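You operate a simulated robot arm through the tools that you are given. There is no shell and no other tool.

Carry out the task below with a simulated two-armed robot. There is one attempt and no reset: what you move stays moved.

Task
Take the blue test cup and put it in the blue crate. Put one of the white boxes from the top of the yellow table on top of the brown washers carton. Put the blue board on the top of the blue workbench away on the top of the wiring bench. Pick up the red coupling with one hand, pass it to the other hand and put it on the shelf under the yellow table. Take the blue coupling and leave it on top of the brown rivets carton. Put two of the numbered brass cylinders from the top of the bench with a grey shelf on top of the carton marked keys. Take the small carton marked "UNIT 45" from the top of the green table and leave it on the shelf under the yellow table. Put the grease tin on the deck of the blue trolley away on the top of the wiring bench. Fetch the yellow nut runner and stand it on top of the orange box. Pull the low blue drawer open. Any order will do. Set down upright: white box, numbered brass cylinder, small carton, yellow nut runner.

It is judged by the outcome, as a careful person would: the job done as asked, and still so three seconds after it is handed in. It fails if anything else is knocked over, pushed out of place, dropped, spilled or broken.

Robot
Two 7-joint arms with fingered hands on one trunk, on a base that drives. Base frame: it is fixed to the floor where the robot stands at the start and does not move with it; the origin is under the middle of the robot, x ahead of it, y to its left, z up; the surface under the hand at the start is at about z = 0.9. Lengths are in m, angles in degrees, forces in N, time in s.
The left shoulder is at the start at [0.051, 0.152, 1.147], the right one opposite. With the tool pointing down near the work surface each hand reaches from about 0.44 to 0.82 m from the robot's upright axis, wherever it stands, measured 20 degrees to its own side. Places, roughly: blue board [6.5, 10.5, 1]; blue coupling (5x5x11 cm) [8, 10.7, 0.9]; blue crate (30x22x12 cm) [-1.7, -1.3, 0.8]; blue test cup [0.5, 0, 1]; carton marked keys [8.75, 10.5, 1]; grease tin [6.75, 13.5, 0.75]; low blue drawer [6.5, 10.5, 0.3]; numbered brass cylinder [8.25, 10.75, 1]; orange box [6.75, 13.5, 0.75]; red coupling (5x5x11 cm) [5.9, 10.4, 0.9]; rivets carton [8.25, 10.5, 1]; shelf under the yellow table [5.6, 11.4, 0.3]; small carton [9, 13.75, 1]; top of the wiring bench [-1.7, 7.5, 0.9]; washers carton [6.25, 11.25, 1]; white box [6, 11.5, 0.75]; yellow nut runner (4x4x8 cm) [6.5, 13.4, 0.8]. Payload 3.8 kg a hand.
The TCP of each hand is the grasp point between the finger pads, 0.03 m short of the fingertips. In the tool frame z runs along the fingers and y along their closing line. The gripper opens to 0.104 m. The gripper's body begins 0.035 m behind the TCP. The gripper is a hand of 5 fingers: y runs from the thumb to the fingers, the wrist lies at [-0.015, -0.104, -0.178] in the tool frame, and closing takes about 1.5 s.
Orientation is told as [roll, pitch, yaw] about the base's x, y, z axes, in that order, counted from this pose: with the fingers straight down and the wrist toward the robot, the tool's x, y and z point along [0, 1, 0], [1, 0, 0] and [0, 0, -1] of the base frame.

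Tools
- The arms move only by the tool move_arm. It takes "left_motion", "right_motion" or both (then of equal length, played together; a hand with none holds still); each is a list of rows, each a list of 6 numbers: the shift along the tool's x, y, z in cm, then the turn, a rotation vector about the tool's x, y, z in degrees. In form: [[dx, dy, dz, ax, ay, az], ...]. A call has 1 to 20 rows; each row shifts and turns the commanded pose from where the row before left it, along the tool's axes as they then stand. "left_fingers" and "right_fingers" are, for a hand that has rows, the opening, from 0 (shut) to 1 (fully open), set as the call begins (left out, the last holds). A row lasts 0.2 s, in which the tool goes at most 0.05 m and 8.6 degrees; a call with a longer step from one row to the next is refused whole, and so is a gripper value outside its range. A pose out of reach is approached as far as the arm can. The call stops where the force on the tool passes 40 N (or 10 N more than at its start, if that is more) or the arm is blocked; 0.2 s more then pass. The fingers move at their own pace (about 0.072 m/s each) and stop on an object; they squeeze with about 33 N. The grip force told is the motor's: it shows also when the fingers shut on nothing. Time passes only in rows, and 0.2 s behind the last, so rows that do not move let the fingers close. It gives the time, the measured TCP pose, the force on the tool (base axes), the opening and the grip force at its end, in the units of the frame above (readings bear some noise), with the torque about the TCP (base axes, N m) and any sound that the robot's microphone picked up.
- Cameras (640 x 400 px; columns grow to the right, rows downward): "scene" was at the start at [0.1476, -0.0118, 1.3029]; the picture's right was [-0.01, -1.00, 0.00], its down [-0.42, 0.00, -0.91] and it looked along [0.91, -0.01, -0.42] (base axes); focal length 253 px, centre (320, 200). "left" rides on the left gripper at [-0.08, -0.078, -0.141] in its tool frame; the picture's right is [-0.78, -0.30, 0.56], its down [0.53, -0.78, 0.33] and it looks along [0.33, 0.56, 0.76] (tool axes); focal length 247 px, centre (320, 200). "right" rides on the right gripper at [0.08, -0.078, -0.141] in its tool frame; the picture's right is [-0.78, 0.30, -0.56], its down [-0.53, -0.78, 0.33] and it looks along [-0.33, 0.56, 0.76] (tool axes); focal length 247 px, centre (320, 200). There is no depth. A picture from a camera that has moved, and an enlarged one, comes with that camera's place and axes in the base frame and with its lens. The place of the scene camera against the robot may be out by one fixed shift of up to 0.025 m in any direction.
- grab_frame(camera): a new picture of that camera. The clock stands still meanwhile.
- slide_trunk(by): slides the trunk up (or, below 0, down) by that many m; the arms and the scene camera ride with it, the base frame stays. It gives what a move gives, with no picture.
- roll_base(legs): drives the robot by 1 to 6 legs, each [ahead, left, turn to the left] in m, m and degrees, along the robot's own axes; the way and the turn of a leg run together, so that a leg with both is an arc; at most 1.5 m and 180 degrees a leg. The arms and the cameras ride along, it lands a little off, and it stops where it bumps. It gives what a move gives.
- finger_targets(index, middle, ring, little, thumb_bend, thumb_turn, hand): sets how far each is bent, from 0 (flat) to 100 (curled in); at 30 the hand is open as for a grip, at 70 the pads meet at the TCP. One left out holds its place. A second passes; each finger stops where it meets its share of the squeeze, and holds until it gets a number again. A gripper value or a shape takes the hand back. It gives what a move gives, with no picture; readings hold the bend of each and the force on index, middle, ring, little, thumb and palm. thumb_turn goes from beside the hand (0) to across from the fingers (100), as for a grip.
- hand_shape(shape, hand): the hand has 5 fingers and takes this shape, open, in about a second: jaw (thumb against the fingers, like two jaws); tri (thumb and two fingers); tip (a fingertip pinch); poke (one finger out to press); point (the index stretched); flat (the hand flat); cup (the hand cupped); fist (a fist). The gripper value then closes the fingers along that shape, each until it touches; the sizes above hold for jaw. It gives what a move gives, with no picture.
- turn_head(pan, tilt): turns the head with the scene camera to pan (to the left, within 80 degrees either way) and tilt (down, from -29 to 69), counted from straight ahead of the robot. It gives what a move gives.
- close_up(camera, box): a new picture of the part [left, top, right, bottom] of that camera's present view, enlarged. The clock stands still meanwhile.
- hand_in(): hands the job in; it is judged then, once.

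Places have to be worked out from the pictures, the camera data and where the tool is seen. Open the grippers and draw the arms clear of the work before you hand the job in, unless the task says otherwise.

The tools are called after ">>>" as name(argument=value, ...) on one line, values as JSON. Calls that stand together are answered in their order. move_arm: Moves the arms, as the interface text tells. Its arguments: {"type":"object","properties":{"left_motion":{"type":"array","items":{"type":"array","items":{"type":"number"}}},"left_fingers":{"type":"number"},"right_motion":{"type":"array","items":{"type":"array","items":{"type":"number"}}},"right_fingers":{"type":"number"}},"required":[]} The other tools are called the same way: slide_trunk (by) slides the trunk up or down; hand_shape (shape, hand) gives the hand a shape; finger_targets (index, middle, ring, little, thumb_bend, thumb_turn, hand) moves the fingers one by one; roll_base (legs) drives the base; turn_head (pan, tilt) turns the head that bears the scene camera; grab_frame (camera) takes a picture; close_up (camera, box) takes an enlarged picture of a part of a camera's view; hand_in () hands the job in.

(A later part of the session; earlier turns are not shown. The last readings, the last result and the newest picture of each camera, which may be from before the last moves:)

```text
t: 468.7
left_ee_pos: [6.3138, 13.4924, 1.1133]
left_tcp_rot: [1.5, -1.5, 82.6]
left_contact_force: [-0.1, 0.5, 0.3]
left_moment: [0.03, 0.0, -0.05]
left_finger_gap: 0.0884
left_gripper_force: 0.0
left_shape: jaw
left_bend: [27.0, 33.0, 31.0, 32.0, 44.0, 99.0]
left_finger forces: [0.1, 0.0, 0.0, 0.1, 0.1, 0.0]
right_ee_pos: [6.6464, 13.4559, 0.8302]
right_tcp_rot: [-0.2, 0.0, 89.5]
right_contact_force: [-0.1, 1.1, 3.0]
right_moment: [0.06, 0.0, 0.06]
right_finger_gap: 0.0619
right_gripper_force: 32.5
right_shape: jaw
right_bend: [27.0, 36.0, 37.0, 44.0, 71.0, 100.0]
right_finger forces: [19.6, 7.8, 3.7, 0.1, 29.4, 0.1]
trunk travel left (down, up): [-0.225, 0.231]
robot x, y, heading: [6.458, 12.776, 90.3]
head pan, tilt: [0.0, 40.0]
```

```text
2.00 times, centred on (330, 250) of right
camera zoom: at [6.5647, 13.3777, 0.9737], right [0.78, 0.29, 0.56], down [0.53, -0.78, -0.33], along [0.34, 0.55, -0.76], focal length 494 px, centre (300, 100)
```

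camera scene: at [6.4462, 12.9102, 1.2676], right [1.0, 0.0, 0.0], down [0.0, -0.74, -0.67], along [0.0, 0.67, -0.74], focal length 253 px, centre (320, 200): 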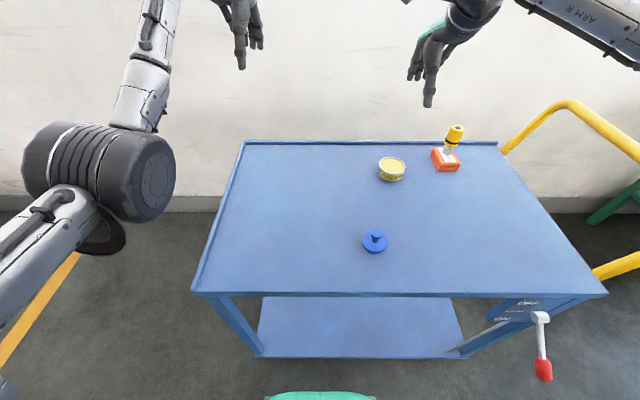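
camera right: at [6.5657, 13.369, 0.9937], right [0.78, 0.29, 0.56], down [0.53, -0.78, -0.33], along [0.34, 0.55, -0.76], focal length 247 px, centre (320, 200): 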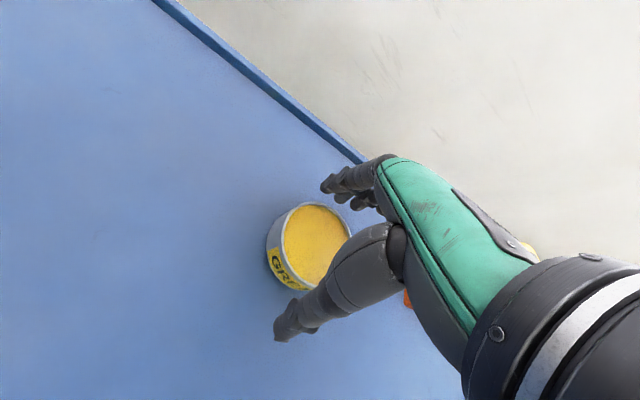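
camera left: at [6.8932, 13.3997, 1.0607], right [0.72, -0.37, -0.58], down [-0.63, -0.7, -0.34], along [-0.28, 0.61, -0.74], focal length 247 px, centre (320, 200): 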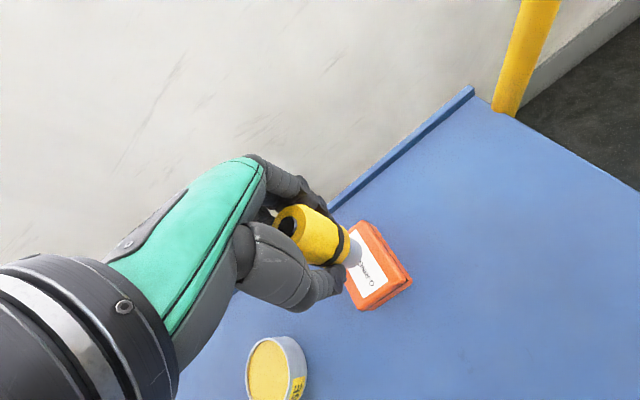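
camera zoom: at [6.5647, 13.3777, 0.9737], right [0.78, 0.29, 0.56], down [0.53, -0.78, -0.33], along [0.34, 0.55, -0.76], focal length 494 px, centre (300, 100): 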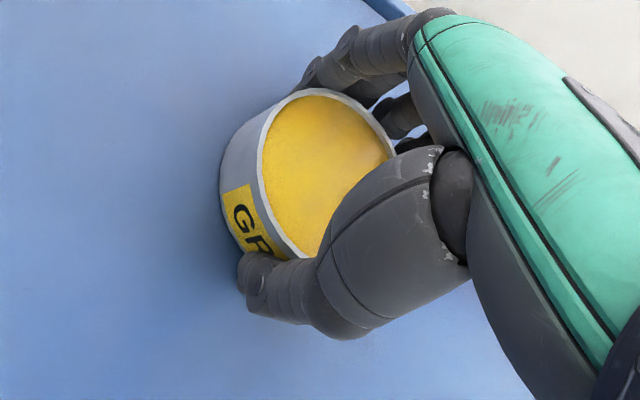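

The tin is gripped (33 N, thumb against index, middle and ring). I lift it gently and look.

>>> move_arm(right_motion=[[0, 0, -1, 0, 0, 0], [0, 0, -2, 0, 0, 0], [0, 0, -4, 0, 0, 0], [0, 0, -4, 0, 0, 0], [0, 0, -4, 0, 0, 0], [0, 0, -4, 0, 0, 0], [0, 0, -3, 0, 0, 0], [0, 0, 0, 0, 0, 0]])

>>> grab_frame(camera="right")

>>> grab_frame(camera="scene")

```text
t: 470.5
left_ee_pos: [6.3132, 13.4915, 1.1117]
left_tcp_rot: [1.5, -1.4, 82.6]
left_contact_force: [-0.2, -0.2, 0.7]
left_moment: [-0.03, -0.01, -0.03]
left_finger_gap: 0.0883
left_gripper_force: 0.0
left_shape: jaw
left_bend: [27.0, 33.0, 31.0, 32.0, 44.0, 99.0]
left_finger forces: [0.0, 0.1, 0.1, 0.0, 0.1, 0.0]
right_ee_pos: [6.6465, 13.4574, 1.0497]
right_tcp_rot: [-0.2, 0.1, 89.6]
right_contact_force: [-0.2, -0.5, -1.7]
right_moment: [-0.01, 0.03, 0.01]
right_finger_gap: 0.0616
right_gripper_force: 32.9
right_shape: jaw
right_bend: [27.0, 36.0, 37.0, 44.0, 71.0, 100.0]
right_finger forces: [19.5, 6.0, 3.7, 0.0, 29.2, 0.0]
trunk travel left (down, up): [-0.225, 0.231]
robot x, y, heading: [6.4624, 12.7729, 90.3]
head pan, tilt: [0.0, 40.0]
```

```text
taken
camera right: at [6.566, 13.3795, 1.1933], right [0.78, 0.29, 0.56], down [0.53, -0.78, -0.33], along [0.34, 0.55, -0.76], focal length 247 px, centre (320, 200)
```

right: 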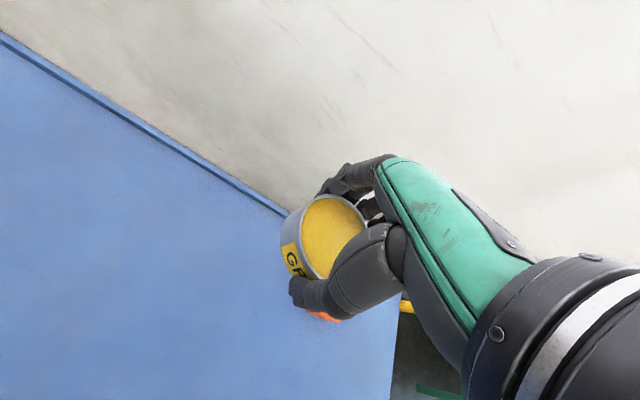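

```text
taken
camera scene: at [6.4466, 12.9112, 1.2674], right [1.0, 0.0, 0.0], down [0.0, -0.74, -0.67], along [0.0, 0.67, -0.74], focal length 253 px, centre (320, 200)
```

scene: 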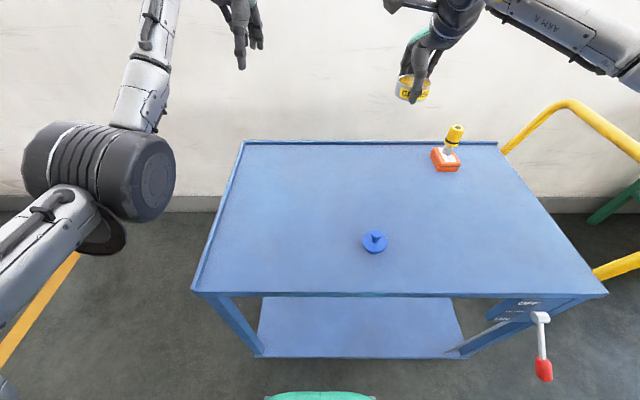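

The tin is held level. I raise both hands to about 1.2 and drive round to the rear side of the grey-shelf bench to fetch the second cylinder with the left hand.

>>> move_arm(right_motion=[[0, 0, -4, 0, 0, 0], [0, 0, -4, 0, 0, 0], [0, 0, -4, 0, 0, 0], [0, 0, 0, 0, 0, 0]], left_motion=[[0, -2, -3, 0, 0, 0], [0, -2, -3, 0, 0, 0], [0, -2, -2, 0, 0, 0], [0, 0, 0, 0, 0, 0]])

>>> roll_base(legs=[[-0.35, 0, 0], [0, 0, -90.3], [1.0, 0, 0], [1.0, 0, 0], [0, 0, -90]])

>>> turn_head(pan=0, tilt=25)

>>> grab_frame(camera="scene")

```text
t: 471.5
left_ee_pos: [6.3084, 13.4309, 1.1915]
left_tcp_rot: [1.6, -1.5, 82.6]
left_contact_force: [1.0, 0.4, 0.2]
left_moment: [0.0, 0.03, 0.0]
left_finger_gap: 0.0886
left_gripper_force: 0.0
left_shape: jaw
left_bend: [27.0, 33.0, 31.0, 32.0, 44.0, 99.0]
left_finger forces: [0.0, 0.0, 0.0, 0.1, 0.0, 0.0]
right_ee_pos: [6.6433, 13.4578, 1.1716]
right_tcp_rot: [-0.2, 0.2, 89.6]
right_contact_force: [0.6, -0.4, -1.5]
right_moment: [0.03, 0.05, 0.01]
right_finger_gap: 0.0614
right_gripper_force: 32.9
right_shape: jaw
right_bend: [27.0, 36.0, 37.0, 44.0, 71.0, 100.0]
right_finger forces: [19.3, 6.1, 3.8, 0.0, 29.0, 0.0]
trunk travel left (down, up): [-0.225, 0.231]
robot x, y, heading: [6.4588, 12.7734, 90.3]
head pan, tilt: [0.0, 40.0]
```

```text
t: 491.0
left_ee_pos: [8.6389, 11.8327, 1.1908]
left_tcp_rot: [1.5, -1.5, -95.7]
left_contact_force: [-0.1, 0.0, 0.5]
left_moment: [-0.01, 0.0, 0.01]
left_finger_gap: 0.0882
left_gripper_force: 0.1
left_shape: jaw
left_bend: [27.0, 33.0, 31.0, 32.0, 44.0, 99.0]
left_finger forces: [0.1, 0.1, 0.1, 0.1, 0.1, 0.0]
right_ee_pos: [8.3046, 11.7973, 1.172]
right_tcp_rot: [-0.2, 0.0, -88.8]
right_contact_force: [0.4, 0.1, -2.9]
right_moment: [0.03, -0.01, -0.02]
right_finger_gap: 0.0606
right_gripper_force: 33.0
right_shape: jaw
right_bend: [27.0, 36.0, 37.0, 44.0, 71.0, 100.0]
right_finger forces: [18.9, 5.8, 3.8, 0.0, 28.2, 0.0]
trunk travel left (down, up): [-0.225, 0.231]
robot x, y, heading: [8.4697, 12.4832, -88.3]
head pan, tilt: [0.0, 40.0]
```

```text
t: 491.8
left_ee_pos: [8.6387, 11.8356, 1.1913]
left_tcp_rot: [1.5, -1.5, -95.8]
left_contact_force: [-0.2, 0.1, 0.3]
left_moment: [0.01, 0.02, 0.0]
left_finger_gap: 0.0885
left_gripper_force: 0.0
left_shape: jaw
left_bend: [27.0, 33.0, 31.0, 32.0, 44.0, 99.0]
left_finger forces: [0.1, 0.0, 0.0, 0.1, 0.0, 0.0]
right_ee_pos: [8.3036, 11.7978, 1.1709]
right_tcp_rot: [-0.2, 0.1, -88.8]
right_contact_force: [0.0, -1.2, -2.6]
right_moment: [0.04, -0.04, 0.03]
right_finger_gap: 0.0608
right_gripper_force: 33.4
right_shape: jaw
right_bend: [27.0, 36.0, 37.0, 44.0, 71.0, 100.0]
right_finger forces: [18.9, 5.7, 3.8, 0.0, 28.2, 0.0]
trunk travel left (down, up): [-0.225, 0.231]
robot x, y, heading: [8.4678, 12.4833, -88.1]
head pan, tilt: [0.0, 25.0]
```

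```text
taken
camera scene: at [8.4635, 12.3161, 1.2895], right [-1.0, -0.03, 0.0], down [-0.02, 0.55, -0.84], along [0.03, -0.84, -0.55], focal length 253 px, centre (320, 200)
```

scene: 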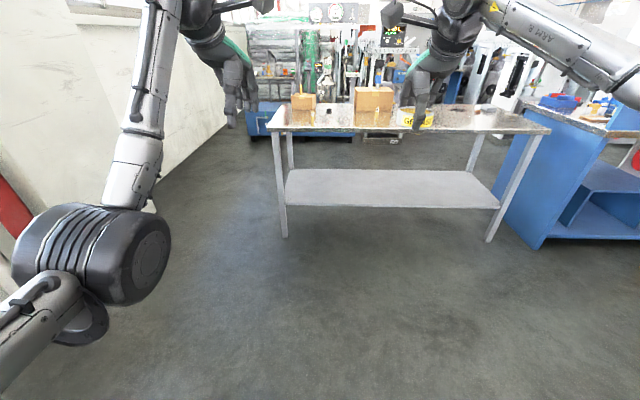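

The KEYS and RIVETS cartons are in view from behind; the bench's rear edge is at y≈10.85. I approach to y≈11.42.

>>> roll_base(legs=[[0, 0, -1.8], [1.03, -0.03, 0]])

>>> turn_head(pan=5, tilt=35)

>>> grab_frame(camera="scene")

>>> grab_frame(camera="left")

```text
t: 497.4
left_ee_pos: [8.5791, 10.8146, 1.1911]
left_tcp_rot: [1.5, -1.5, -98.0]
left_contact_force: [0.2, -0.8, 0.0]
left_moment: [-0.03, -0.04, -0.03]
left_finger_gap: 0.0883
left_gripper_force: 0.0
left_shape: jaw
left_bend: [27.0, 33.0, 31.0, 32.0, 44.0, 99.0]
left_finger forces: [0.0, 0.0, 0.1, 0.0, 0.0, 0.0]
right_ee_pos: [8.2433, 10.7915, 1.1717]
right_tcp_rot: [-0.2, 0.0, -90.9]
right_contact_force: [-0.6, -0.3, -2.6]
right_moment: [0.01, -0.02, 0.0]
right_finger_gap: 0.0606
right_gripper_force: 33.1
right_shape: jaw
right_bend: [27.0, 36.0, 37.0, 44.0, 71.0, 100.0]
right_finger forces: [18.9, 5.8, 3.9, 0.0, 28.3, 0.0]
trunk travel left (down, up): [-0.225, 0.231]
robot x, y, heading: [8.4368, 11.4693, -90.1]
head pan, tilt: [0.0, 25.0]
```

```text
t: 498.1
left_ee_pos: [8.578, 10.8133, 1.1912]
left_tcp_rot: [1.5, -1.5, -98.0]
left_contact_force: [-0.8, 0.1, 0.3]
left_moment: [0.03, 0.04, 0.03]
left_finger_gap: 0.0882
left_gripper_force: 0.0
left_shape: jaw
left_bend: [27.0, 33.0, 31.0, 32.0, 44.0, 99.0]
left_finger forces: [0.1, 0.0, 0.0, 0.0, 0.0, 0.1]
right_ee_pos: [8.2443, 10.791, 1.1724]
right_tcp_rot: [-0.1, 0.1, -91.1]
right_contact_force: [-0.4, 0.3, -2.8]
right_moment: [0.03, -0.03, 0.0]
right_finger_gap: 0.0605
right_gripper_force: 32.8
right_shape: jaw
right_bend: [27.0, 36.0, 37.0, 44.0, 71.0, 100.0]
right_finger forces: [18.9, 5.9, 3.9, 0.1, 28.2, 0.0]
trunk travel left (down, up): [-0.225, 0.231]
robot x, y, heading: [8.4356, 11.4715, -90.5]
head pan, tilt: [5.0, 35.0]
```

```text
taken
camera scene: at [8.4312, 11.3086, 1.2746], right [-1.0, -0.08, -0.01], down [-0.04, 0.68, -0.73], along [0.07, -0.73, -0.68], focal length 253 px, centre (320, 200)
```

scene: 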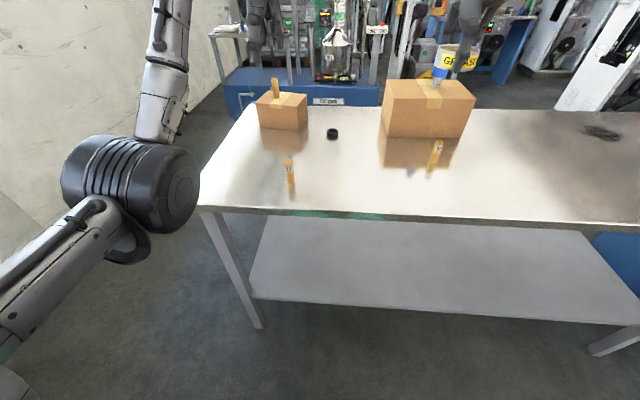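

```text
taken
camera left: at [8.5076, 10.9066, 1.3283], right [-0.71, 0.38, -0.58], down [0.65, 0.69, -0.34], along [0.27, -0.62, -0.74], focal length 247 px, centre (320, 200)
```

left: 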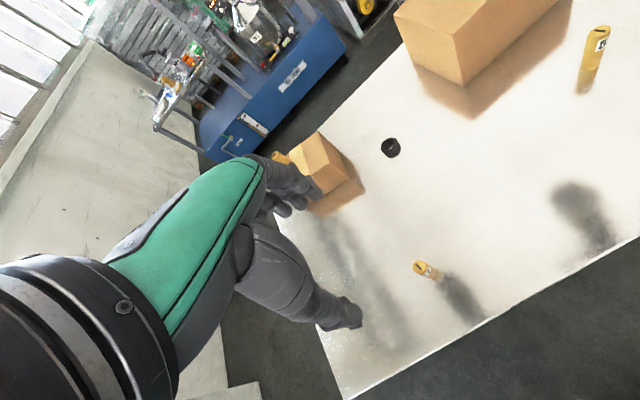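

Cylinder B's top is at ≈[8.57,10.80]; the left hand is nearly above it. I lower to z≈1.0 and check.

>>> move_arm(left_motion=[[-0.6, 1.4, 3, 0, 0, 0], [0, 0, 4, 0, 0, 0], [0, 0, 4, 0, 0, 0], [0, 0, 4, 0, 0, 0], [0, 0, 4, 0, 0, 0], [0, 0, 0, 0, 0, 0]], left_fingers=0.75)

>>> grab_frame(camera="left")

>>> close_up(camera="scene", box=[200, 80, 400, 220])

```text
t: 499.5
left_ee_pos: [8.5716, 10.7942, 1.003]
left_tcp_rot: [1.5, -1.5, -98.0]
left_contact_force: [0.6, 0.0, 0.4]
left_moment: [0.04, 0.05, 0.01]
left_finger_gap: 0.0784
left_gripper_force: 0.1
left_shape: jaw
left_bend: [27.0, 35.0, 33.0, 34.0, 54.0, 99.0]
left_finger forces: [0.0, 0.0, 0.0, 0.0, 0.1, 0.1]
right_ee_pos: [8.244, 10.7923, 1.1726]
right_tcp_rot: [-0.3, 0.0, -90.9]
right_contact_force: [-0.5, 1.5, -2.0]
right_moment: [0.0, 0.02, 0.01]
right_finger_gap: 0.0606
right_gripper_force: 32.8
right_shape: jaw
right_bend: [27.0, 36.0, 37.0, 44.0, 71.0, 100.0]
right_finger forces: [18.9, 5.8, 3.8, 0.0, 28.3, 0.1]
trunk travel left (down, up): [-0.225, 0.231]
robot x, y, heading: [8.4378, 11.4698, -90.4]
head pan, tilt: [5.0, 35.0]
```

```text
taken
camera left: at [8.5015, 10.8874, 1.1395], right [-0.71, 0.38, -0.58], down [0.65, 0.68, -0.34], along [0.27, -0.62, -0.74], focal length 247 px, centre (320, 200)
```

left: 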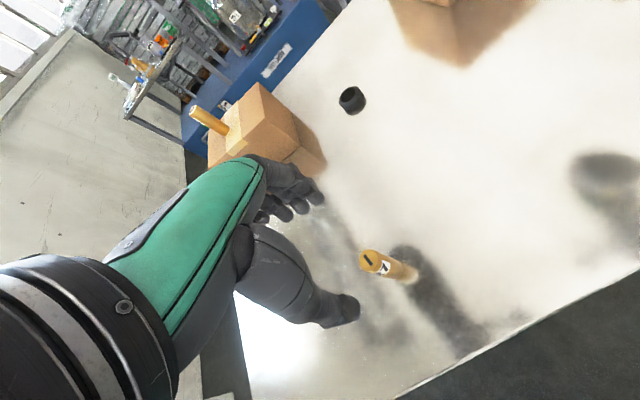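

```text
2.86 times, centred on (300, 150) of scene
camera zoom: at [8.4311, 11.3091, 1.2746], right [-1.0, -0.08, -0.01], down [-0.04, 0.68, -0.73], along [0.07, -0.73, -0.68], focal length 723 px, centre (377, 343)
```

zoom: 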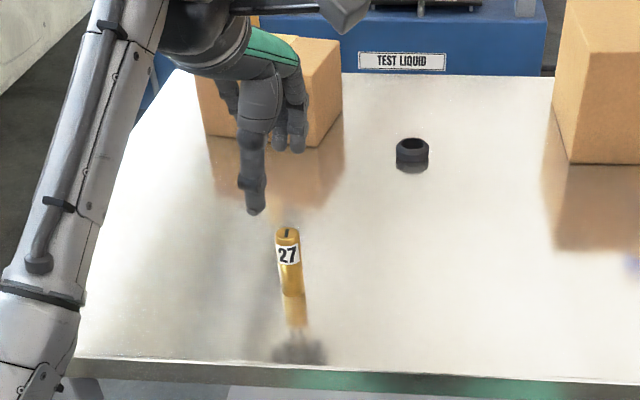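

Aligned (cylinder 27). I lower to z≈0.905, close and lift.

>>> move_arm(left_motion=[[0, 0, 4, 0, 0, 0], [0, 0, 3.5, 0, 0, 0], [0, 0, 2.2, 0, 0, 0], [0, 0, 0, 0, 0, 0]])

>>> grab_frame(camera="left")

>>> move_arm(left_motion=[[0, 0, 0, 0, 0, 0], [0, 0, 0, 0, 0, 0], [0, 0, 0, 0, 0, 0], [0, 0, 0, 0, 0, 0], [0, 0, 0, 0, 0, 0], [0, 0, 0, 0, 0, 0], [0, 0, 0, 0, 0, 0], [0, 0, 0, 0, 0, 0]], left_fingers=0)

>>> grab_frame(camera="left")

```text
t: 500.5
left_ee_pos: [8.5764, 10.7917, 0.904]
left_tcp_rot: [1.4, -1.5, -98.0]
left_contact_force: [0.1, -0.9, -0.6]
left_moment: [-0.01, -0.02, 0.02]
left_finger_gap: 0.0785
left_gripper_force: 0.0
left_shape: jaw
left_bend: [27.0, 35.0, 33.0, 34.0, 54.0, 99.0]
left_finger forces: [0.0, 0.1, 0.0, 0.0, 0.0, 0.1]
right_ee_pos: [8.2425, 10.7907, 1.1733]
right_tcp_rot: [-0.2, 0.0, -91.1]
right_contact_force: [0.2, 0.6, -2.8]
right_moment: [0.01, -0.03, -0.04]
right_finger_gap: 0.0604
right_gripper_force: 32.8
right_shape: jaw
right_bend: [27.0, 36.0, 37.0, 44.0, 71.0, 100.0]
right_finger forces: [18.9, 5.9, 4.0, 0.0, 28.2, 0.0]
trunk travel left (down, up): [-0.225, 0.231]
robot x, y, heading: [8.4359, 11.4695, -90.4]
head pan, tilt: [5.0, 35.0]
```

```text
taken
camera left: at [8.5043, 10.8832, 1.041], right [-0.71, 0.38, -0.58], down [0.65, 0.69, -0.34], along [0.27, -0.62, -0.74], focal length 247 px, centre (320, 200)
```

left: 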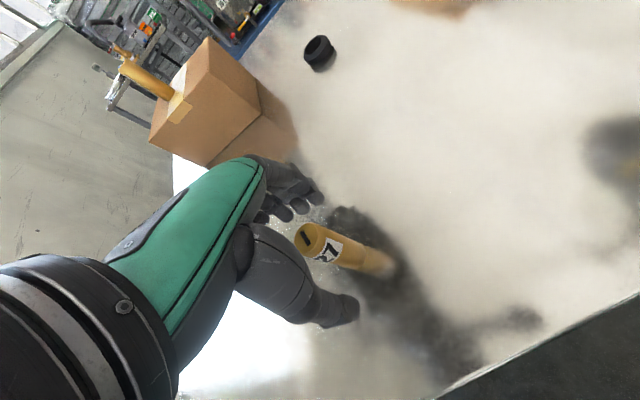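

```text
t: 502.3
left_ee_pos: [8.575, 10.79, 0.9049]
left_tcp_rot: [1.4, -1.5, -98.1]
left_contact_force: [0.3, -0.9, -0.6]
left_moment: [-0.02, 0.0, 0.02]
left_finger_gap: 0.0022
left_gripper_force: 33.0
left_shape: jaw
left_bend: [72.0, 70.0, 70.0, 70.0, 78.0, 100.0]
left_finger forces: [0.0, 0.0, 0.0, 0.0, 0.0, 0.1]
right_ee_pos: [8.2428, 10.7902, 1.1728]
right_tcp_rot: [-0.2, 0.0, -91.0]
right_contact_force: [0.1, 0.6, -2.4]
right_moment: [0.04, 0.0, -0.01]
right_finger_gap: 0.0604
right_gripper_force: 32.6
right_shape: jaw
right_bend: [27.0, 36.0, 37.0, 44.0, 71.0, 100.0]
right_finger forces: [18.8, 5.9, 3.9, 0.1, 28.2, 0.0]
trunk travel left (down, up): [-0.225, 0.231]
robot x, y, heading: [8.4329, 11.4675, -90.4]
head pan, tilt: [5.0, 35.0]
```

```text
taken
camera left: at [8.5042, 10.8833, 1.0413], right [-0.71, 0.38, -0.58], down [0.65, 0.69, -0.34], along [0.27, -0.62, -0.74], focal length 247 px, centre (320, 200)
```

left: 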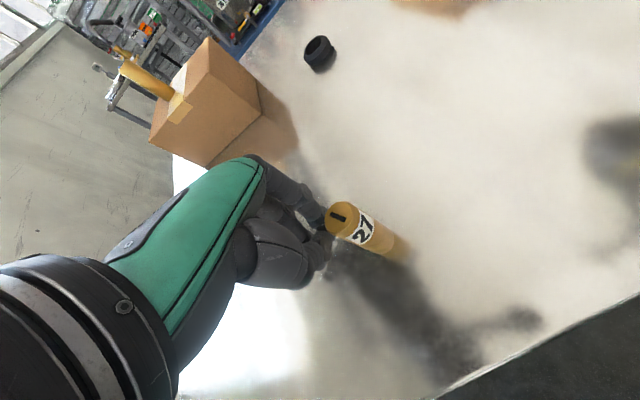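

The cylinder slipped out toward the index side but still stands. I open the hand carefully, rise, and re-align.

>>> move_arm(left_motion=[[1, 0, 0, 0, 0, 0], [1, 0, 0, 0, 0, 0], [0, 0, -3, 0, 0, 0], [0, 0, -4, 0, 0, 0], [0, 0, -3, 0, 0, 0], [0, 0, 0, 0, 0, 0]])

>>> move_arm(left_motion=[[0, 0, 0, 0, 0, 0], [0, 0, 0, 0, 0, 0], [0, 0, 0, 0, 0, 0], [0, 0, 0, 0, 0, 0], [0, 0, 0, 0, 0, 0], [0, 0, 0, 0, 0, 0]], left_fingers=0.75)

>>> grab_frame(camera="left")

>>> close_up(camera="scene", box=[200, 80, 400, 220])

```text
t: 503.7
left_ee_pos: [8.5942, 10.793, 1.0052]
left_tcp_rot: [1.5, -1.6, -98.0]
left_contact_force: [0.4, 0.5, -0.9]
left_moment: [-0.03, -0.01, 0.0]
left_finger_gap: 0.0021
left_gripper_force: 32.7
left_shape: jaw
left_bend: [72.0, 70.0, 70.0, 70.0, 78.0, 100.0]
left_finger forces: [0.0, 0.1, 0.0, 0.1, 0.1, 0.1]
right_ee_pos: [8.2431, 10.791, 1.172]
right_tcp_rot: [-0.2, 0.2, -91.0]
right_contact_force: [0.5, 0.3, -2.7]
right_moment: [0.01, -0.03, 0.01]
right_finger_gap: 0.0605
right_gripper_force: 33.1
right_shape: jaw
right_bend: [27.0, 36.0, 37.0, 44.0, 71.0, 100.0]
right_finger forces: [18.8, 6.0, 4.0, 0.1, 28.2, 0.1]
trunk travel left (down, up): [-0.225, 0.231]
robot x, y, heading: [8.436, 11.4682, -90.5]
head pan, tilt: [5.0, 35.0]
```

```text
t: 505.1
left_ee_pos: [8.5942, 10.7918, 1.0056]
left_tcp_rot: [1.5, -1.4, -98.0]
left_contact_force: [-0.2, 0.3, -0.3]
left_moment: [0.01, -0.02, 0.01]
left_finger_gap: 0.0778
left_gripper_force: 0.0
left_shape: jaw
left_bend: [27.0, 36.0, 33.0, 34.0, 54.0, 99.0]
left_finger forces: [0.0, 0.0, 0.0, 0.0, 0.0, 0.1]
right_ee_pos: [8.2434, 10.7907, 1.1714]
right_tcp_rot: [-0.2, 0.1, -90.9]
right_contact_force: [0.3, -0.2, -1.9]
right_moment: [0.03, -0.04, 0.02]
right_finger_gap: 0.0606
right_gripper_force: 33.1
right_shape: jaw
right_bend: [27.0, 36.0, 37.0, 44.0, 71.0, 100.0]
right_finger forces: [19.0, 5.9, 3.9, 0.0, 28.2, 0.0]
trunk travel left (down, up): [-0.225, 0.231]
robot x, y, heading: [8.4342, 11.4714, -90.3]
head pan, tilt: [5.0, 35.0]
```

```text
taken
camera left: at [8.5235, 10.8854, 1.1422], right [-0.71, 0.38, -0.58], down [0.65, 0.69, -0.34], along [0.27, -0.62, -0.74], focal length 247 px, centre (320, 200)
```

left: 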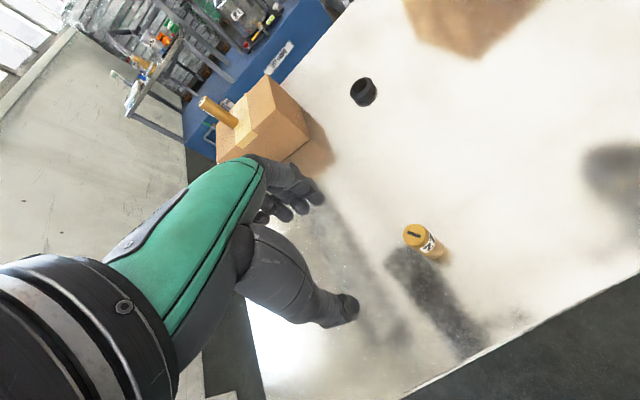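

```text
2.86 times, centred on (300, 150) of scene
camera zoom: at [8.4312, 11.3089, 1.2746], right [-1.0, -0.08, -0.01], down [-0.04, 0.68, -0.73], along [0.07, -0.73, -0.68], focal length 723 px, centre (377, 343)
```

zoom: 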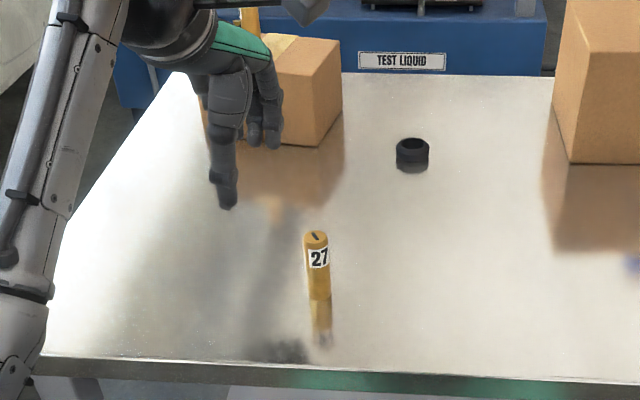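

The cylinder still stands upright at ≈[8.542,10.804]. It had been at the index edge, so this time I place the hand about 8 mm more to the index side.

>>> move_arm(left_motion=[[-3, 0, 0, 0, 0, 0], [-3.1, -0.2, 0, 0, 0, 0], [0, 0, 0, 0, 0, 0]])

>>> grab_frame(camera="left")

>>> close_up(camera="scene", box=[200, 80, 400, 220])

```text
t: 505.9
left_ee_pos: [8.5357, 10.8046, 1.003]
left_tcp_rot: [1.5, -1.5, -98.0]
left_contact_force: [0.1, 0.9, 0.2]
left_moment: [0.01, -0.02, 0.0]
left_finger_gap: 0.0777
left_gripper_force: 0.1
left_shape: jaw
left_bend: [27.0, 36.0, 33.0, 34.0, 54.0, 99.0]
left_finger forces: [0.0, 0.1, 0.0, 0.0, 0.1, 0.1]
right_ee_pos: [8.2437, 10.7907, 1.1722]
right_tcp_rot: [-0.2, 0.1, -91.0]
right_contact_force: [0.1, -0.3, -2.8]
right_moment: [0.0, -0.02, 0.02]
right_finger_gap: 0.0603
right_gripper_force: 32.9
right_shape: jaw
right_bend: [27.0, 36.0, 37.0, 44.0, 71.0, 100.0]
right_finger forces: [18.9, 5.8, 3.9, 0.1, 28.2, 0.0]
trunk travel left (down, up): [-0.225, 0.231]
robot x, y, heading: [8.4349, 11.47, -90.3]
head pan, tilt: [5.0, 35.0]
```

```text
taken
camera left: at [8.4632, 10.8975, 1.1401], right [-0.71, 0.38, -0.58], down [0.64, 0.69, -0.34], along [0.27, -0.62, -0.74], focal length 247 px, centre (320, 200)
```

left: 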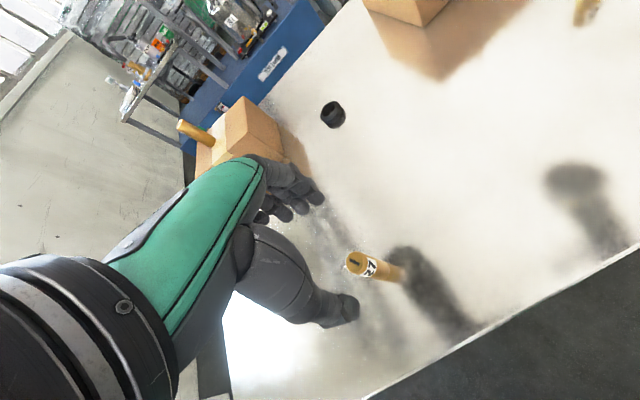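

```text
2.86 times, centred on (300, 150) of scene
camera zoom: at [8.4318, 11.3088, 1.2745], right [-1.0, -0.08, -0.01], down [-0.05, 0.68, -0.73], along [0.07, -0.73, -0.68], focal length 723 px, centre (377, 343)
```

zoom: 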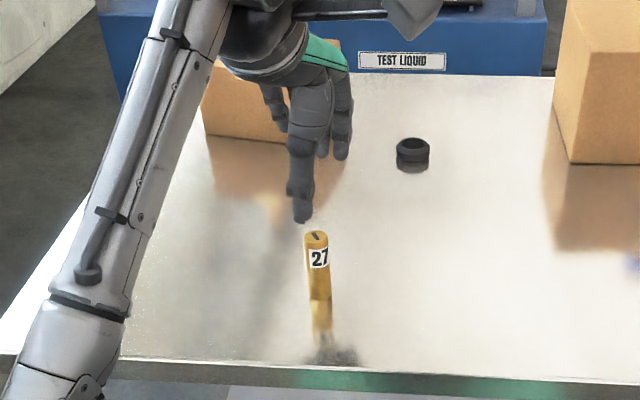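

Good: now the cylinder is 1.3 cm further inside. I lower and close.

>>> move_arm(left_motion=[[-0.2, 0, 4, 0, 0, 0], [0, 0, 3.5, 0, 0, 0], [0, 0, 2.2, 0, 0, 0], [0, 0, 0, 0, 0, 0]])

>>> grab_frame(camera="left")

>>> move_arm(left_motion=[[0, 0, 0, 0, 0, 0], [0, 0, 0, 0, 0, 0], [0, 0, 0, 0, 0, 0], [0, 0, 0, 0, 0, 0], [0, 0, 0, 0, 0, 0], [0, 0, 0, 0, 0, 0], [0, 0, 0, 0, 0, 0]], left_fingers=0)

>>> grab_frame(camera="left")

```text
t: 506.9
left_ee_pos: [8.5357, 10.8012, 0.9086]
left_tcp_rot: [1.5, -1.5, -98.0]
left_contact_force: [-0.7, 0.4, -1.0]
left_moment: [-0.04, 0.02, 0.01]
left_finger_gap: 0.0778
left_gripper_force: 0.0
left_shape: jaw
left_bend: [27.0, 36.0, 33.0, 34.0, 54.0, 99.0]
left_finger forces: [0.0, 0.0, 0.1, 0.1, 0.0, 0.0]
right_ee_pos: [8.2439, 10.791, 1.1723]
right_tcp_rot: [-0.2, 0.0, -91.0]
right_contact_force: [-0.4, 0.6, -1.5]
right_moment: [0.01, -0.03, 0.03]
right_finger_gap: 0.0609
right_gripper_force: 32.5
right_shape: jaw
right_bend: [27.0, 36.0, 37.0, 44.0, 71.0, 100.0]
right_finger forces: [19.0, 5.9, 3.8, 0.1, 28.2, 0.1]
trunk travel left (down, up): [-0.225, 0.231]
robot x, y, heading: [8.4389, 11.4693, -90.5]
head pan, tilt: [5.0, 35.0]
```

```text
taken
camera left: at [8.4647, 10.8939, 1.0442], right [-0.71, 0.38, -0.58], down [0.65, 0.68, -0.34], along [0.27, -0.62, -0.74], focal length 247 px, centre (320, 200)
```

left: 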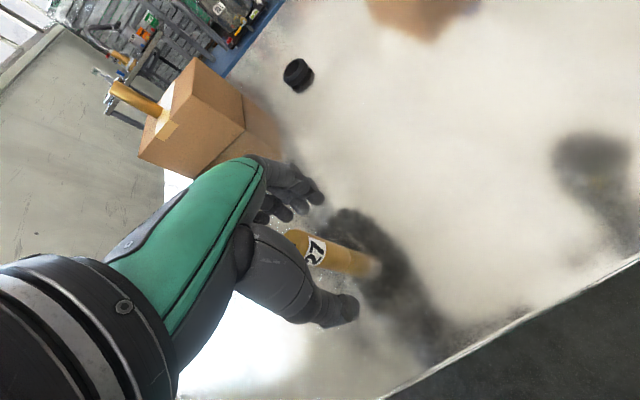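

```text
t: 508.5
left_ee_pos: [8.5347, 10.8014, 0.908]
left_tcp_rot: [1.5, -1.4, -98.1]
left_contact_force: [-0.4, 0.1, 1.2]
left_moment: [0.02, 0.02, -0.01]
left_finger_gap: 0.0118
left_gripper_force: 32.9
left_shape: jaw
left_bend: [70.0, 62.0, 70.0, 70.0, 76.0, 100.0]
left_finger forces: [13.1, 13.5, 0.0, 0.0, 24.1, 0.0]
right_ee_pos: [8.2436, 10.791, 1.1714]
right_tcp_rot: [-0.2, 0.0, -91.1]
right_contact_force: [-0.2, -0.6, -2.3]
right_moment: [0.0, 0.01, 0.0]
right_finger_gap: 0.0606
right_gripper_force: 32.7
right_shape: jaw
right_bend: [27.0, 36.0, 37.0, 44.0, 71.0, 100.0]
right_finger forces: [18.9, 5.9, 3.8, 0.0, 28.3, 0.1]
trunk travel left (down, up): [-0.225, 0.231]
robot x, y, heading: [8.4354, 11.4701, -90.5]
head pan, tilt: [5.0, 35.0]
```

```text
taken
camera left: at [8.4647, 10.8941, 1.0445], right [-0.71, 0.38, -0.58], down [0.65, 0.68, -0.34], along [0.27, -0.62, -0.74], focal length 247 px, centre (320, 200)
```

left: 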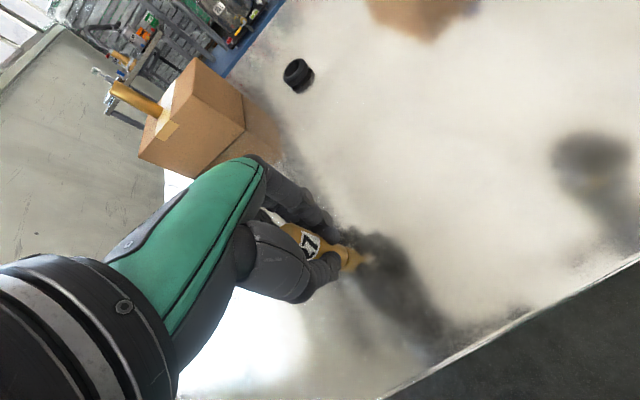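

Now gripped by thumb, index and middle. I lift it, back away and turn round (through the west), then go back past the bench's east end to its front.

>>> move_arm(left_motion=[[0, 0, -1, 0, 0, 0], [0, 0, -3, 0, 0, 0], [0, 0, -4, 0, 0, 0], [0, 0, -4, 0, 0, 0], [0, 0, -4, 0, 0, 0], [0, 0, -4, 0, 0, 0], [0, 0, 0, 0, 0, 0]])

>>> grab_frame(camera="left")

>>> roll_base(legs=[[-0.45, 0, 0], [0, 0, -90], [0, 0, -90]])

```text
t: 510.1
left_ee_pos: [8.529, 10.8071, 1.1077]
left_tcp_rot: [1.5, -1.4, -98.0]
left_contact_force: [0.4, 0.3, -1.8]
left_moment: [-0.01, 0.0, 0.03]
left_finger_gap: 0.0113
left_gripper_force: 32.8
left_shape: jaw
left_bend: [71.0, 60.0, 70.0, 70.0, 78.0, 100.0]
left_finger forces: [0.8, 15.2, 0.0, 0.0, 24.5, 0.0]
right_ee_pos: [8.2447, 10.7907, 1.1718]
right_tcp_rot: [-0.2, 0.1, -91.1]
right_contact_force: [0.3, -1.1, -2.4]
right_moment: [0.04, -0.01, 0.0]
right_finger_gap: 0.0606
right_gripper_force: 32.3
right_shape: jaw
right_bend: [27.0, 36.0, 37.0, 44.0, 71.0, 100.0]
right_finger forces: [18.8, 5.9, 3.8, 0.0, 28.2, 0.0]
trunk travel left (down, up): [-0.225, 0.231]
robot x, y, heading: [8.439, 11.471, -90.4]
head pan, tilt: [5.0, 35.0]
```

```text
taken
camera left: at [8.4575, 10.8991, 1.2444], right [-0.71, 0.38, -0.58], down [0.64, 0.69, -0.34], along [0.27, -0.62, -0.74], focal length 247 px, centre (320, 200)
```

left: 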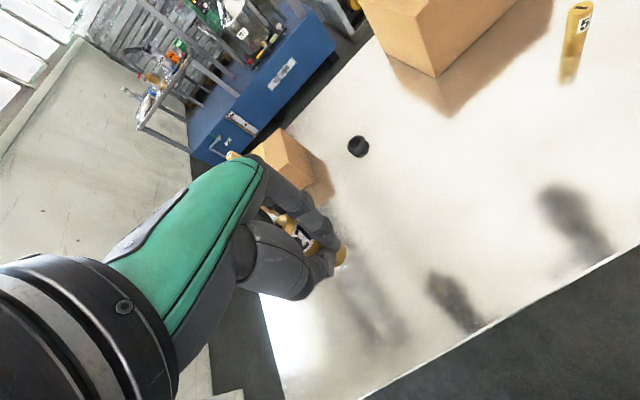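

```text
t: 520.6
left_ee_pos: [8.3704, 12.6024, 1.1076]
left_tcp_rot: [1.4, -1.5, 79.8]
left_contact_force: [-0.3, 0.5, -1.2]
left_moment: [-0.03, 0.0, -0.03]
left_finger_gap: 0.011
left_gripper_force: 33.2
left_shape: jaw
left_bend: [71.0, 60.0, 70.0, 70.0, 78.0, 100.0]
left_finger forces: [0.5, 14.1, 0.1, 0.2, 24.2, 0.1]
right_ee_pos: [8.6543, 12.6069, 1.1718]
right_tcp_rot: [-0.2, 0.1, 86.9]
right_contact_force: [0.1, 0.1, -2.1]
right_moment: [-0.02, 0.01, 0.0]
right_finger_gap: 0.0599
right_gripper_force: 32.9
right_shape: jaw
right_bend: [27.0, 36.0, 37.0, 44.0, 71.0, 100.0]
right_finger forces: [18.5, 5.6, 3.9, 0.1, 27.5, 0.0]
trunk travel left (down, up): [-0.225, 0.231]
robot x, y, heading: [8.437, 11.9365, 87.4]
head pan, tilt: [5.0, 35.0]
```

The finger forces shifted, so the cylinder may have tilted in the hand. I look at it.

>>> close_up(camera="left", box=[230, 150, 400, 310])

>>> turn_head(pan=10, tilt=15)

>>> grab_frame(camera="scene")

>>> grab_frame(camera="right")

```text
2.50 times, centred on (315, 230) of left
camera zoom: at [8.4392, 12.5075, 1.2442], right [0.7, -0.41, -0.58], down [-0.67, -0.66, -0.34], along [-0.25, 0.63, -0.74], focal length 617 px, centre (332, 125)
```

zoom: 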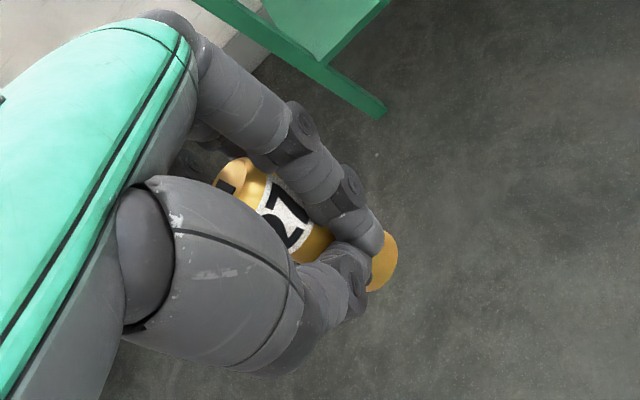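

```text
t: 521.5
left_ee_pos: [8.3698, 12.6009, 1.1073]
left_tcp_rot: [1.5, -1.5, 79.9]
left_contact_force: [-0.2, 0.4, -1.1]
left_moment: [-0.02, -0.02, -0.01]
left_finger_gap: 0.0111
left_gripper_force: 33.2
left_shape: jaw
left_bend: [71.0, 60.0, 70.0, 70.0, 78.0, 100.0]
left_finger forces: [0.5, 14.1, 0.1, 0.0, 24.4, 0.0]
right_ee_pos: [8.6558, 12.6061, 1.1736]
right_tcp_rot: [-0.2, 0.1, 86.9]
right_contact_force: [-0.5, 0.7, -2.4]
right_moment: [-0.02, 0.02, -0.01]
right_finger_gap: 0.0598
right_gripper_force: 33.6
right_shape: jaw
right_bend: [27.0, 36.0, 37.0, 44.0, 71.0, 100.0]
right_finger forces: [18.5, 5.6, 3.8, 0.0, 27.6, 0.0]
trunk travel left (down, up): [-0.225, 0.231]
robot x, y, heading: [8.4371, 11.9353, 87.3]
head pan, tilt: [10.0, 15.0]
```

```text
taken
camera scene: at [8.4179, 12.0837, 1.3055], right [0.99, 0.13, -0.02], down [0.03, -0.39, -0.92], along [-0.13, 0.91, -0.39], focal length 253 px, centre (320, 200)
```

scene: 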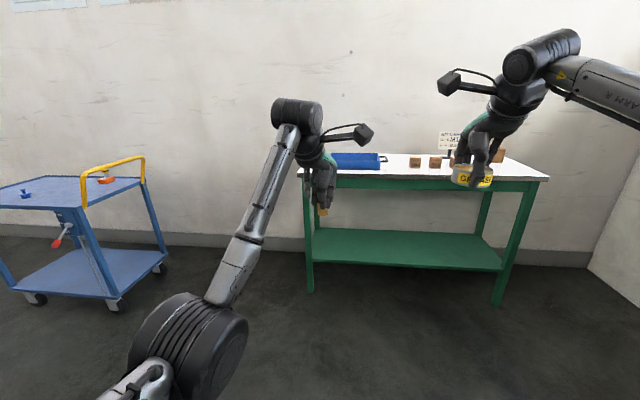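

```text
taken
camera right: at [8.5712, 12.5335, 1.3151], right [0.79, 0.25, 0.56], down [0.49, -0.81, -0.33], along [0.37, 0.54, -0.76], focal length 247 px, centre (320, 200)
```

right: 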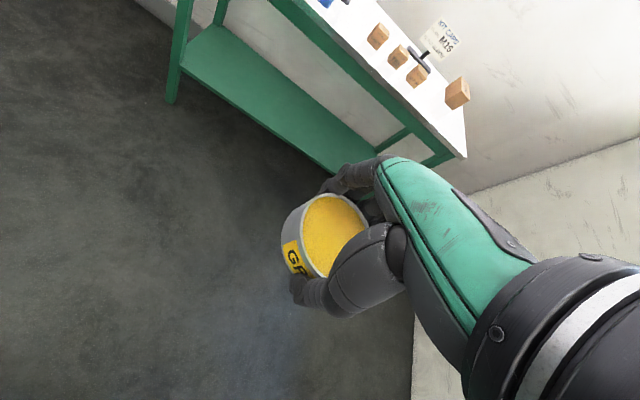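

The cylinder is still upright in the hand and the tin is level. I strafe east and reverse south through the passage to the bench's front side.

>>> roll_base(legs=[[0, 0, 2.6], [0, -0.93, 0], [-1.2, 0, 0], [-1.1, 0, 0]])

>>> turn_head(pan=30, tilt=25)

>>> grab_frame(camera="scene")

```text
t: 537.7
left_ee_pos: [9.2812, 10.2822, 1.1071]
left_tcp_rot: [1.4, -1.5, 83.2]
left_contact_force: [0.3, 0.3, -1.5]
left_moment: [0.01, 0.02, -0.01]
left_finger_gap: 0.0114
left_gripper_force: 33.0
left_shape: jaw
left_bend: [71.0, 60.0, 70.0, 70.0, 78.0, 100.0]
left_finger forces: [0.7, 14.1, 0.0, 0.1, 24.5, 0.0]
right_ee_pos: [9.5663, 10.3039, 1.1723]
right_tcp_rot: [-0.3, 0.1, 90.4]
right_contact_force: [-0.4, -0.2, -3.3]
right_moment: [-0.03, 0.0, -0.03]
right_finger_gap: 0.0595
right_gripper_force: 33.5
right_shape: jaw
right_bend: [73.0, 36.0, 37.0, 44.0, 72.0, 100.0]
right_finger forces: [17.0, 6.0, 4.4, 0.1, 27.6, 0.0]
trunk travel left (down, up): [-0.225, 0.231]
robot x, y, heading: [9.3885, 9.6214, 91.0]
head pan, tilt: [10.0, 15.0]
```

```text
t: 538.6
left_ee_pos: [9.2813, 10.2816, 1.1077]
left_tcp_rot: [1.5, -1.5, 83.3]
left_contact_force: [-0.1, -0.1, -1.3]
left_moment: [-0.02, -0.01, 0.01]
left_finger_gap: 0.0113
left_gripper_force: 33.2
left_shape: jaw
left_bend: [71.0, 60.0, 70.0, 70.0, 78.0, 100.0]
left_finger forces: [0.6, 14.1, 0.1, 0.0, 24.5, 0.0]
right_ee_pos: [9.5652, 10.3039, 1.1714]
right_tcp_rot: [-0.2, 0.2, 90.4]
right_contact_force: [-0.4, 0.4, -2.5]
right_moment: [0.0, 0.01, 0.0]
right_finger_gap: 0.0594
right_gripper_force: 33.4
right_shape: jaw
right_bend: [73.0, 36.0, 37.0, 44.0, 72.0, 100.0]
right_finger forces: [17.0, 6.1, 4.4, 0.0, 27.5, 0.1]
trunk travel left (down, up): [-0.225, 0.231]
robot x, y, heading: [9.3872, 9.6188, 91.0]
head pan, tilt: [30.0, 25.0]
```

```text
taken
camera scene: at [9.3296, 9.7531, 1.2913], right [0.86, 0.51, -0.07], down [0.22, -0.49, -0.85], along [-0.46, 0.71, -0.53], focal length 253 px, centre (320, 200)
```

scene: 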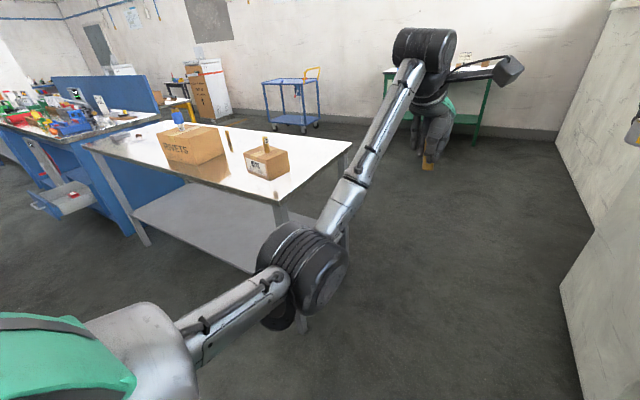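

I raise the left hand slightly, strafe left to x≈8.71 and move in so that the cylinder comes over the left half of the KEYS carton.

>>> move_arm(left_motion=[[0, 0, -2, 0, 0, 0], [0, 0, -1.5, 0, 0, 0], [0, 0, 0, 0, 0, 0]])

>>> roll_base(legs=[[0, 0.67, -0.8], [0.15, 0, 0]])

>>> turn_head(pan=5, tilt=35)

>>> grab_frame(camera="left")

>>> grab_frame(camera="scene")

```text
t: 539.4
left_ee_pos: [9.2824, 10.2835, 1.1423]
left_tcp_rot: [1.6, -1.4, 83.2]
left_contact_force: [-0.8, -0.8, -1.5]
left_moment: [-0.07, 0.0, -0.02]
left_finger_gap: 0.011
left_gripper_force: 33.3
left_shape: jaw
left_bend: [71.0, 60.0, 70.0, 70.0, 78.0, 100.0]
left_finger forces: [0.5, 14.1, 0.0, 0.0, 24.5, 0.0]
right_ee_pos: [9.5665, 10.305, 1.1709]
right_tcp_rot: [-0.3, 0.0, 90.2]
right_contact_force: [1.0, 0.0, -2.3]
right_moment: [-0.02, 0.03, 0.02]
right_finger_gap: 0.0597
right_gripper_force: 33.3
right_shape: jaw
right_bend: [73.0, 36.0, 37.0, 44.0, 72.0, 100.0]
right_finger forces: [16.8, 6.1, 4.4, 0.1, 27.4, 0.0]
trunk travel left (down, up): [-0.225, 0.231]
robot x, y, heading: [9.3869, 9.6219, 90.8]
head pan, tilt: [30.0, 25.0]
```

```text
t: 544.1
left_ee_pos: [8.6201, 10.4261, 1.1438]
left_tcp_rot: [1.5, -1.6, 82.1]
left_contact_force: [0.2, 0.3, -1.8]
left_moment: [-0.03, -0.02, -0.03]
left_finger_gap: 0.0111
left_gripper_force: 33.4
left_shape: jaw
left_bend: [71.0, 60.0, 70.0, 70.0, 78.0, 100.0]
left_finger forces: [0.4, 14.1, 0.0, 0.0, 24.6, 0.0]
right_ee_pos: [8.9034, 10.4425, 1.174]
right_tcp_rot: [-0.1, 0.0, 89.2]
right_contact_force: [0.2, -0.6, -2.3]
right_moment: [0.0, 0.01, 0.01]
right_finger_gap: 0.0597
right_gripper_force: 33.1
right_shape: jaw
right_bend: [73.0, 36.0, 37.0, 44.0, 72.0, 100.0]
right_finger forces: [16.8, 6.0, 4.4, 0.0, 27.6, 0.0]
trunk travel left (down, up): [-0.225, 0.231]
robot x, y, heading: [8.7181, 9.7617, 89.9]
head pan, tilt: [30.0, 25.0]
```

```text
t: 545.0
left_ee_pos: [8.6197, 10.4278, 1.1425]
left_tcp_rot: [1.5, -1.5, 82.1]
left_contact_force: [-1.2, 0.1, -2.0]
left_moment: [-0.03, -0.02, 0.0]
left_finger_gap: 0.011
left_gripper_force: 33.2
left_shape: jaw
left_bend: [71.0, 60.0, 70.0, 70.0, 78.0, 100.0]
left_finger forces: [0.4, 14.1, 0.0, 0.0, 24.5, 0.0]
right_ee_pos: [8.904, 10.4438, 1.1724]
right_tcp_rot: [-0.2, 0.1, 89.0]
right_contact_force: [0.7, -0.5, -0.4]
right_moment: [-0.02, 0.03, -0.02]
right_finger_gap: 0.0599
right_gripper_force: 32.8
right_shape: jaw
right_bend: [73.0, 36.0, 37.0, 44.0, 72.0, 100.0]
right_finger forces: [16.8, 6.1, 4.5, 0.0, 27.5, 0.1]
trunk travel left (down, up): [-0.225, 0.231]
robot x, y, heading: [8.7102, 9.7634, 89.5]
head pan, tilt: [5.0, 35.0]
```

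```text
taken
camera left: at [8.6922, 10.3359, 1.2789], right [0.72, -0.38, -0.58], down [-0.64, -0.69, -0.34], along [-0.27, 0.62, -0.74], focal length 247 px, centre (320, 200)
```

left: 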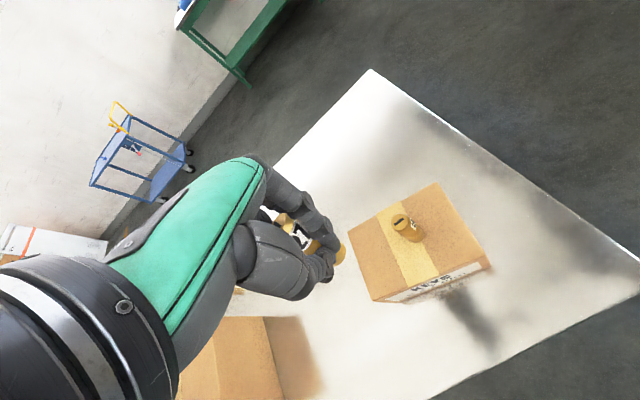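

```text
taken
camera scene: at [8.6944, 9.9036, 1.2745], right [1.0, 0.08, -0.01], down [0.05, -0.68, -0.73], along [-0.07, 0.73, -0.68], focal length 253 px, centre (320, 200)
```

scene: 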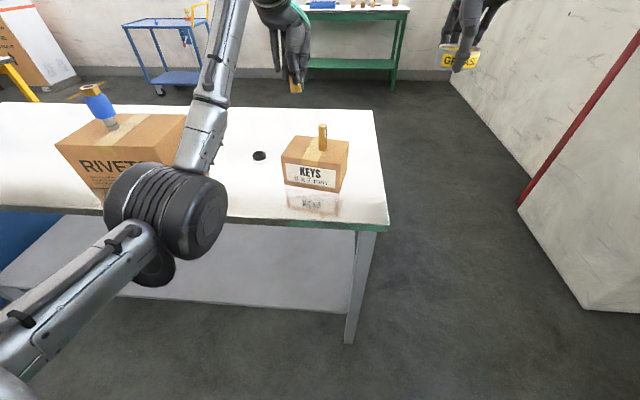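

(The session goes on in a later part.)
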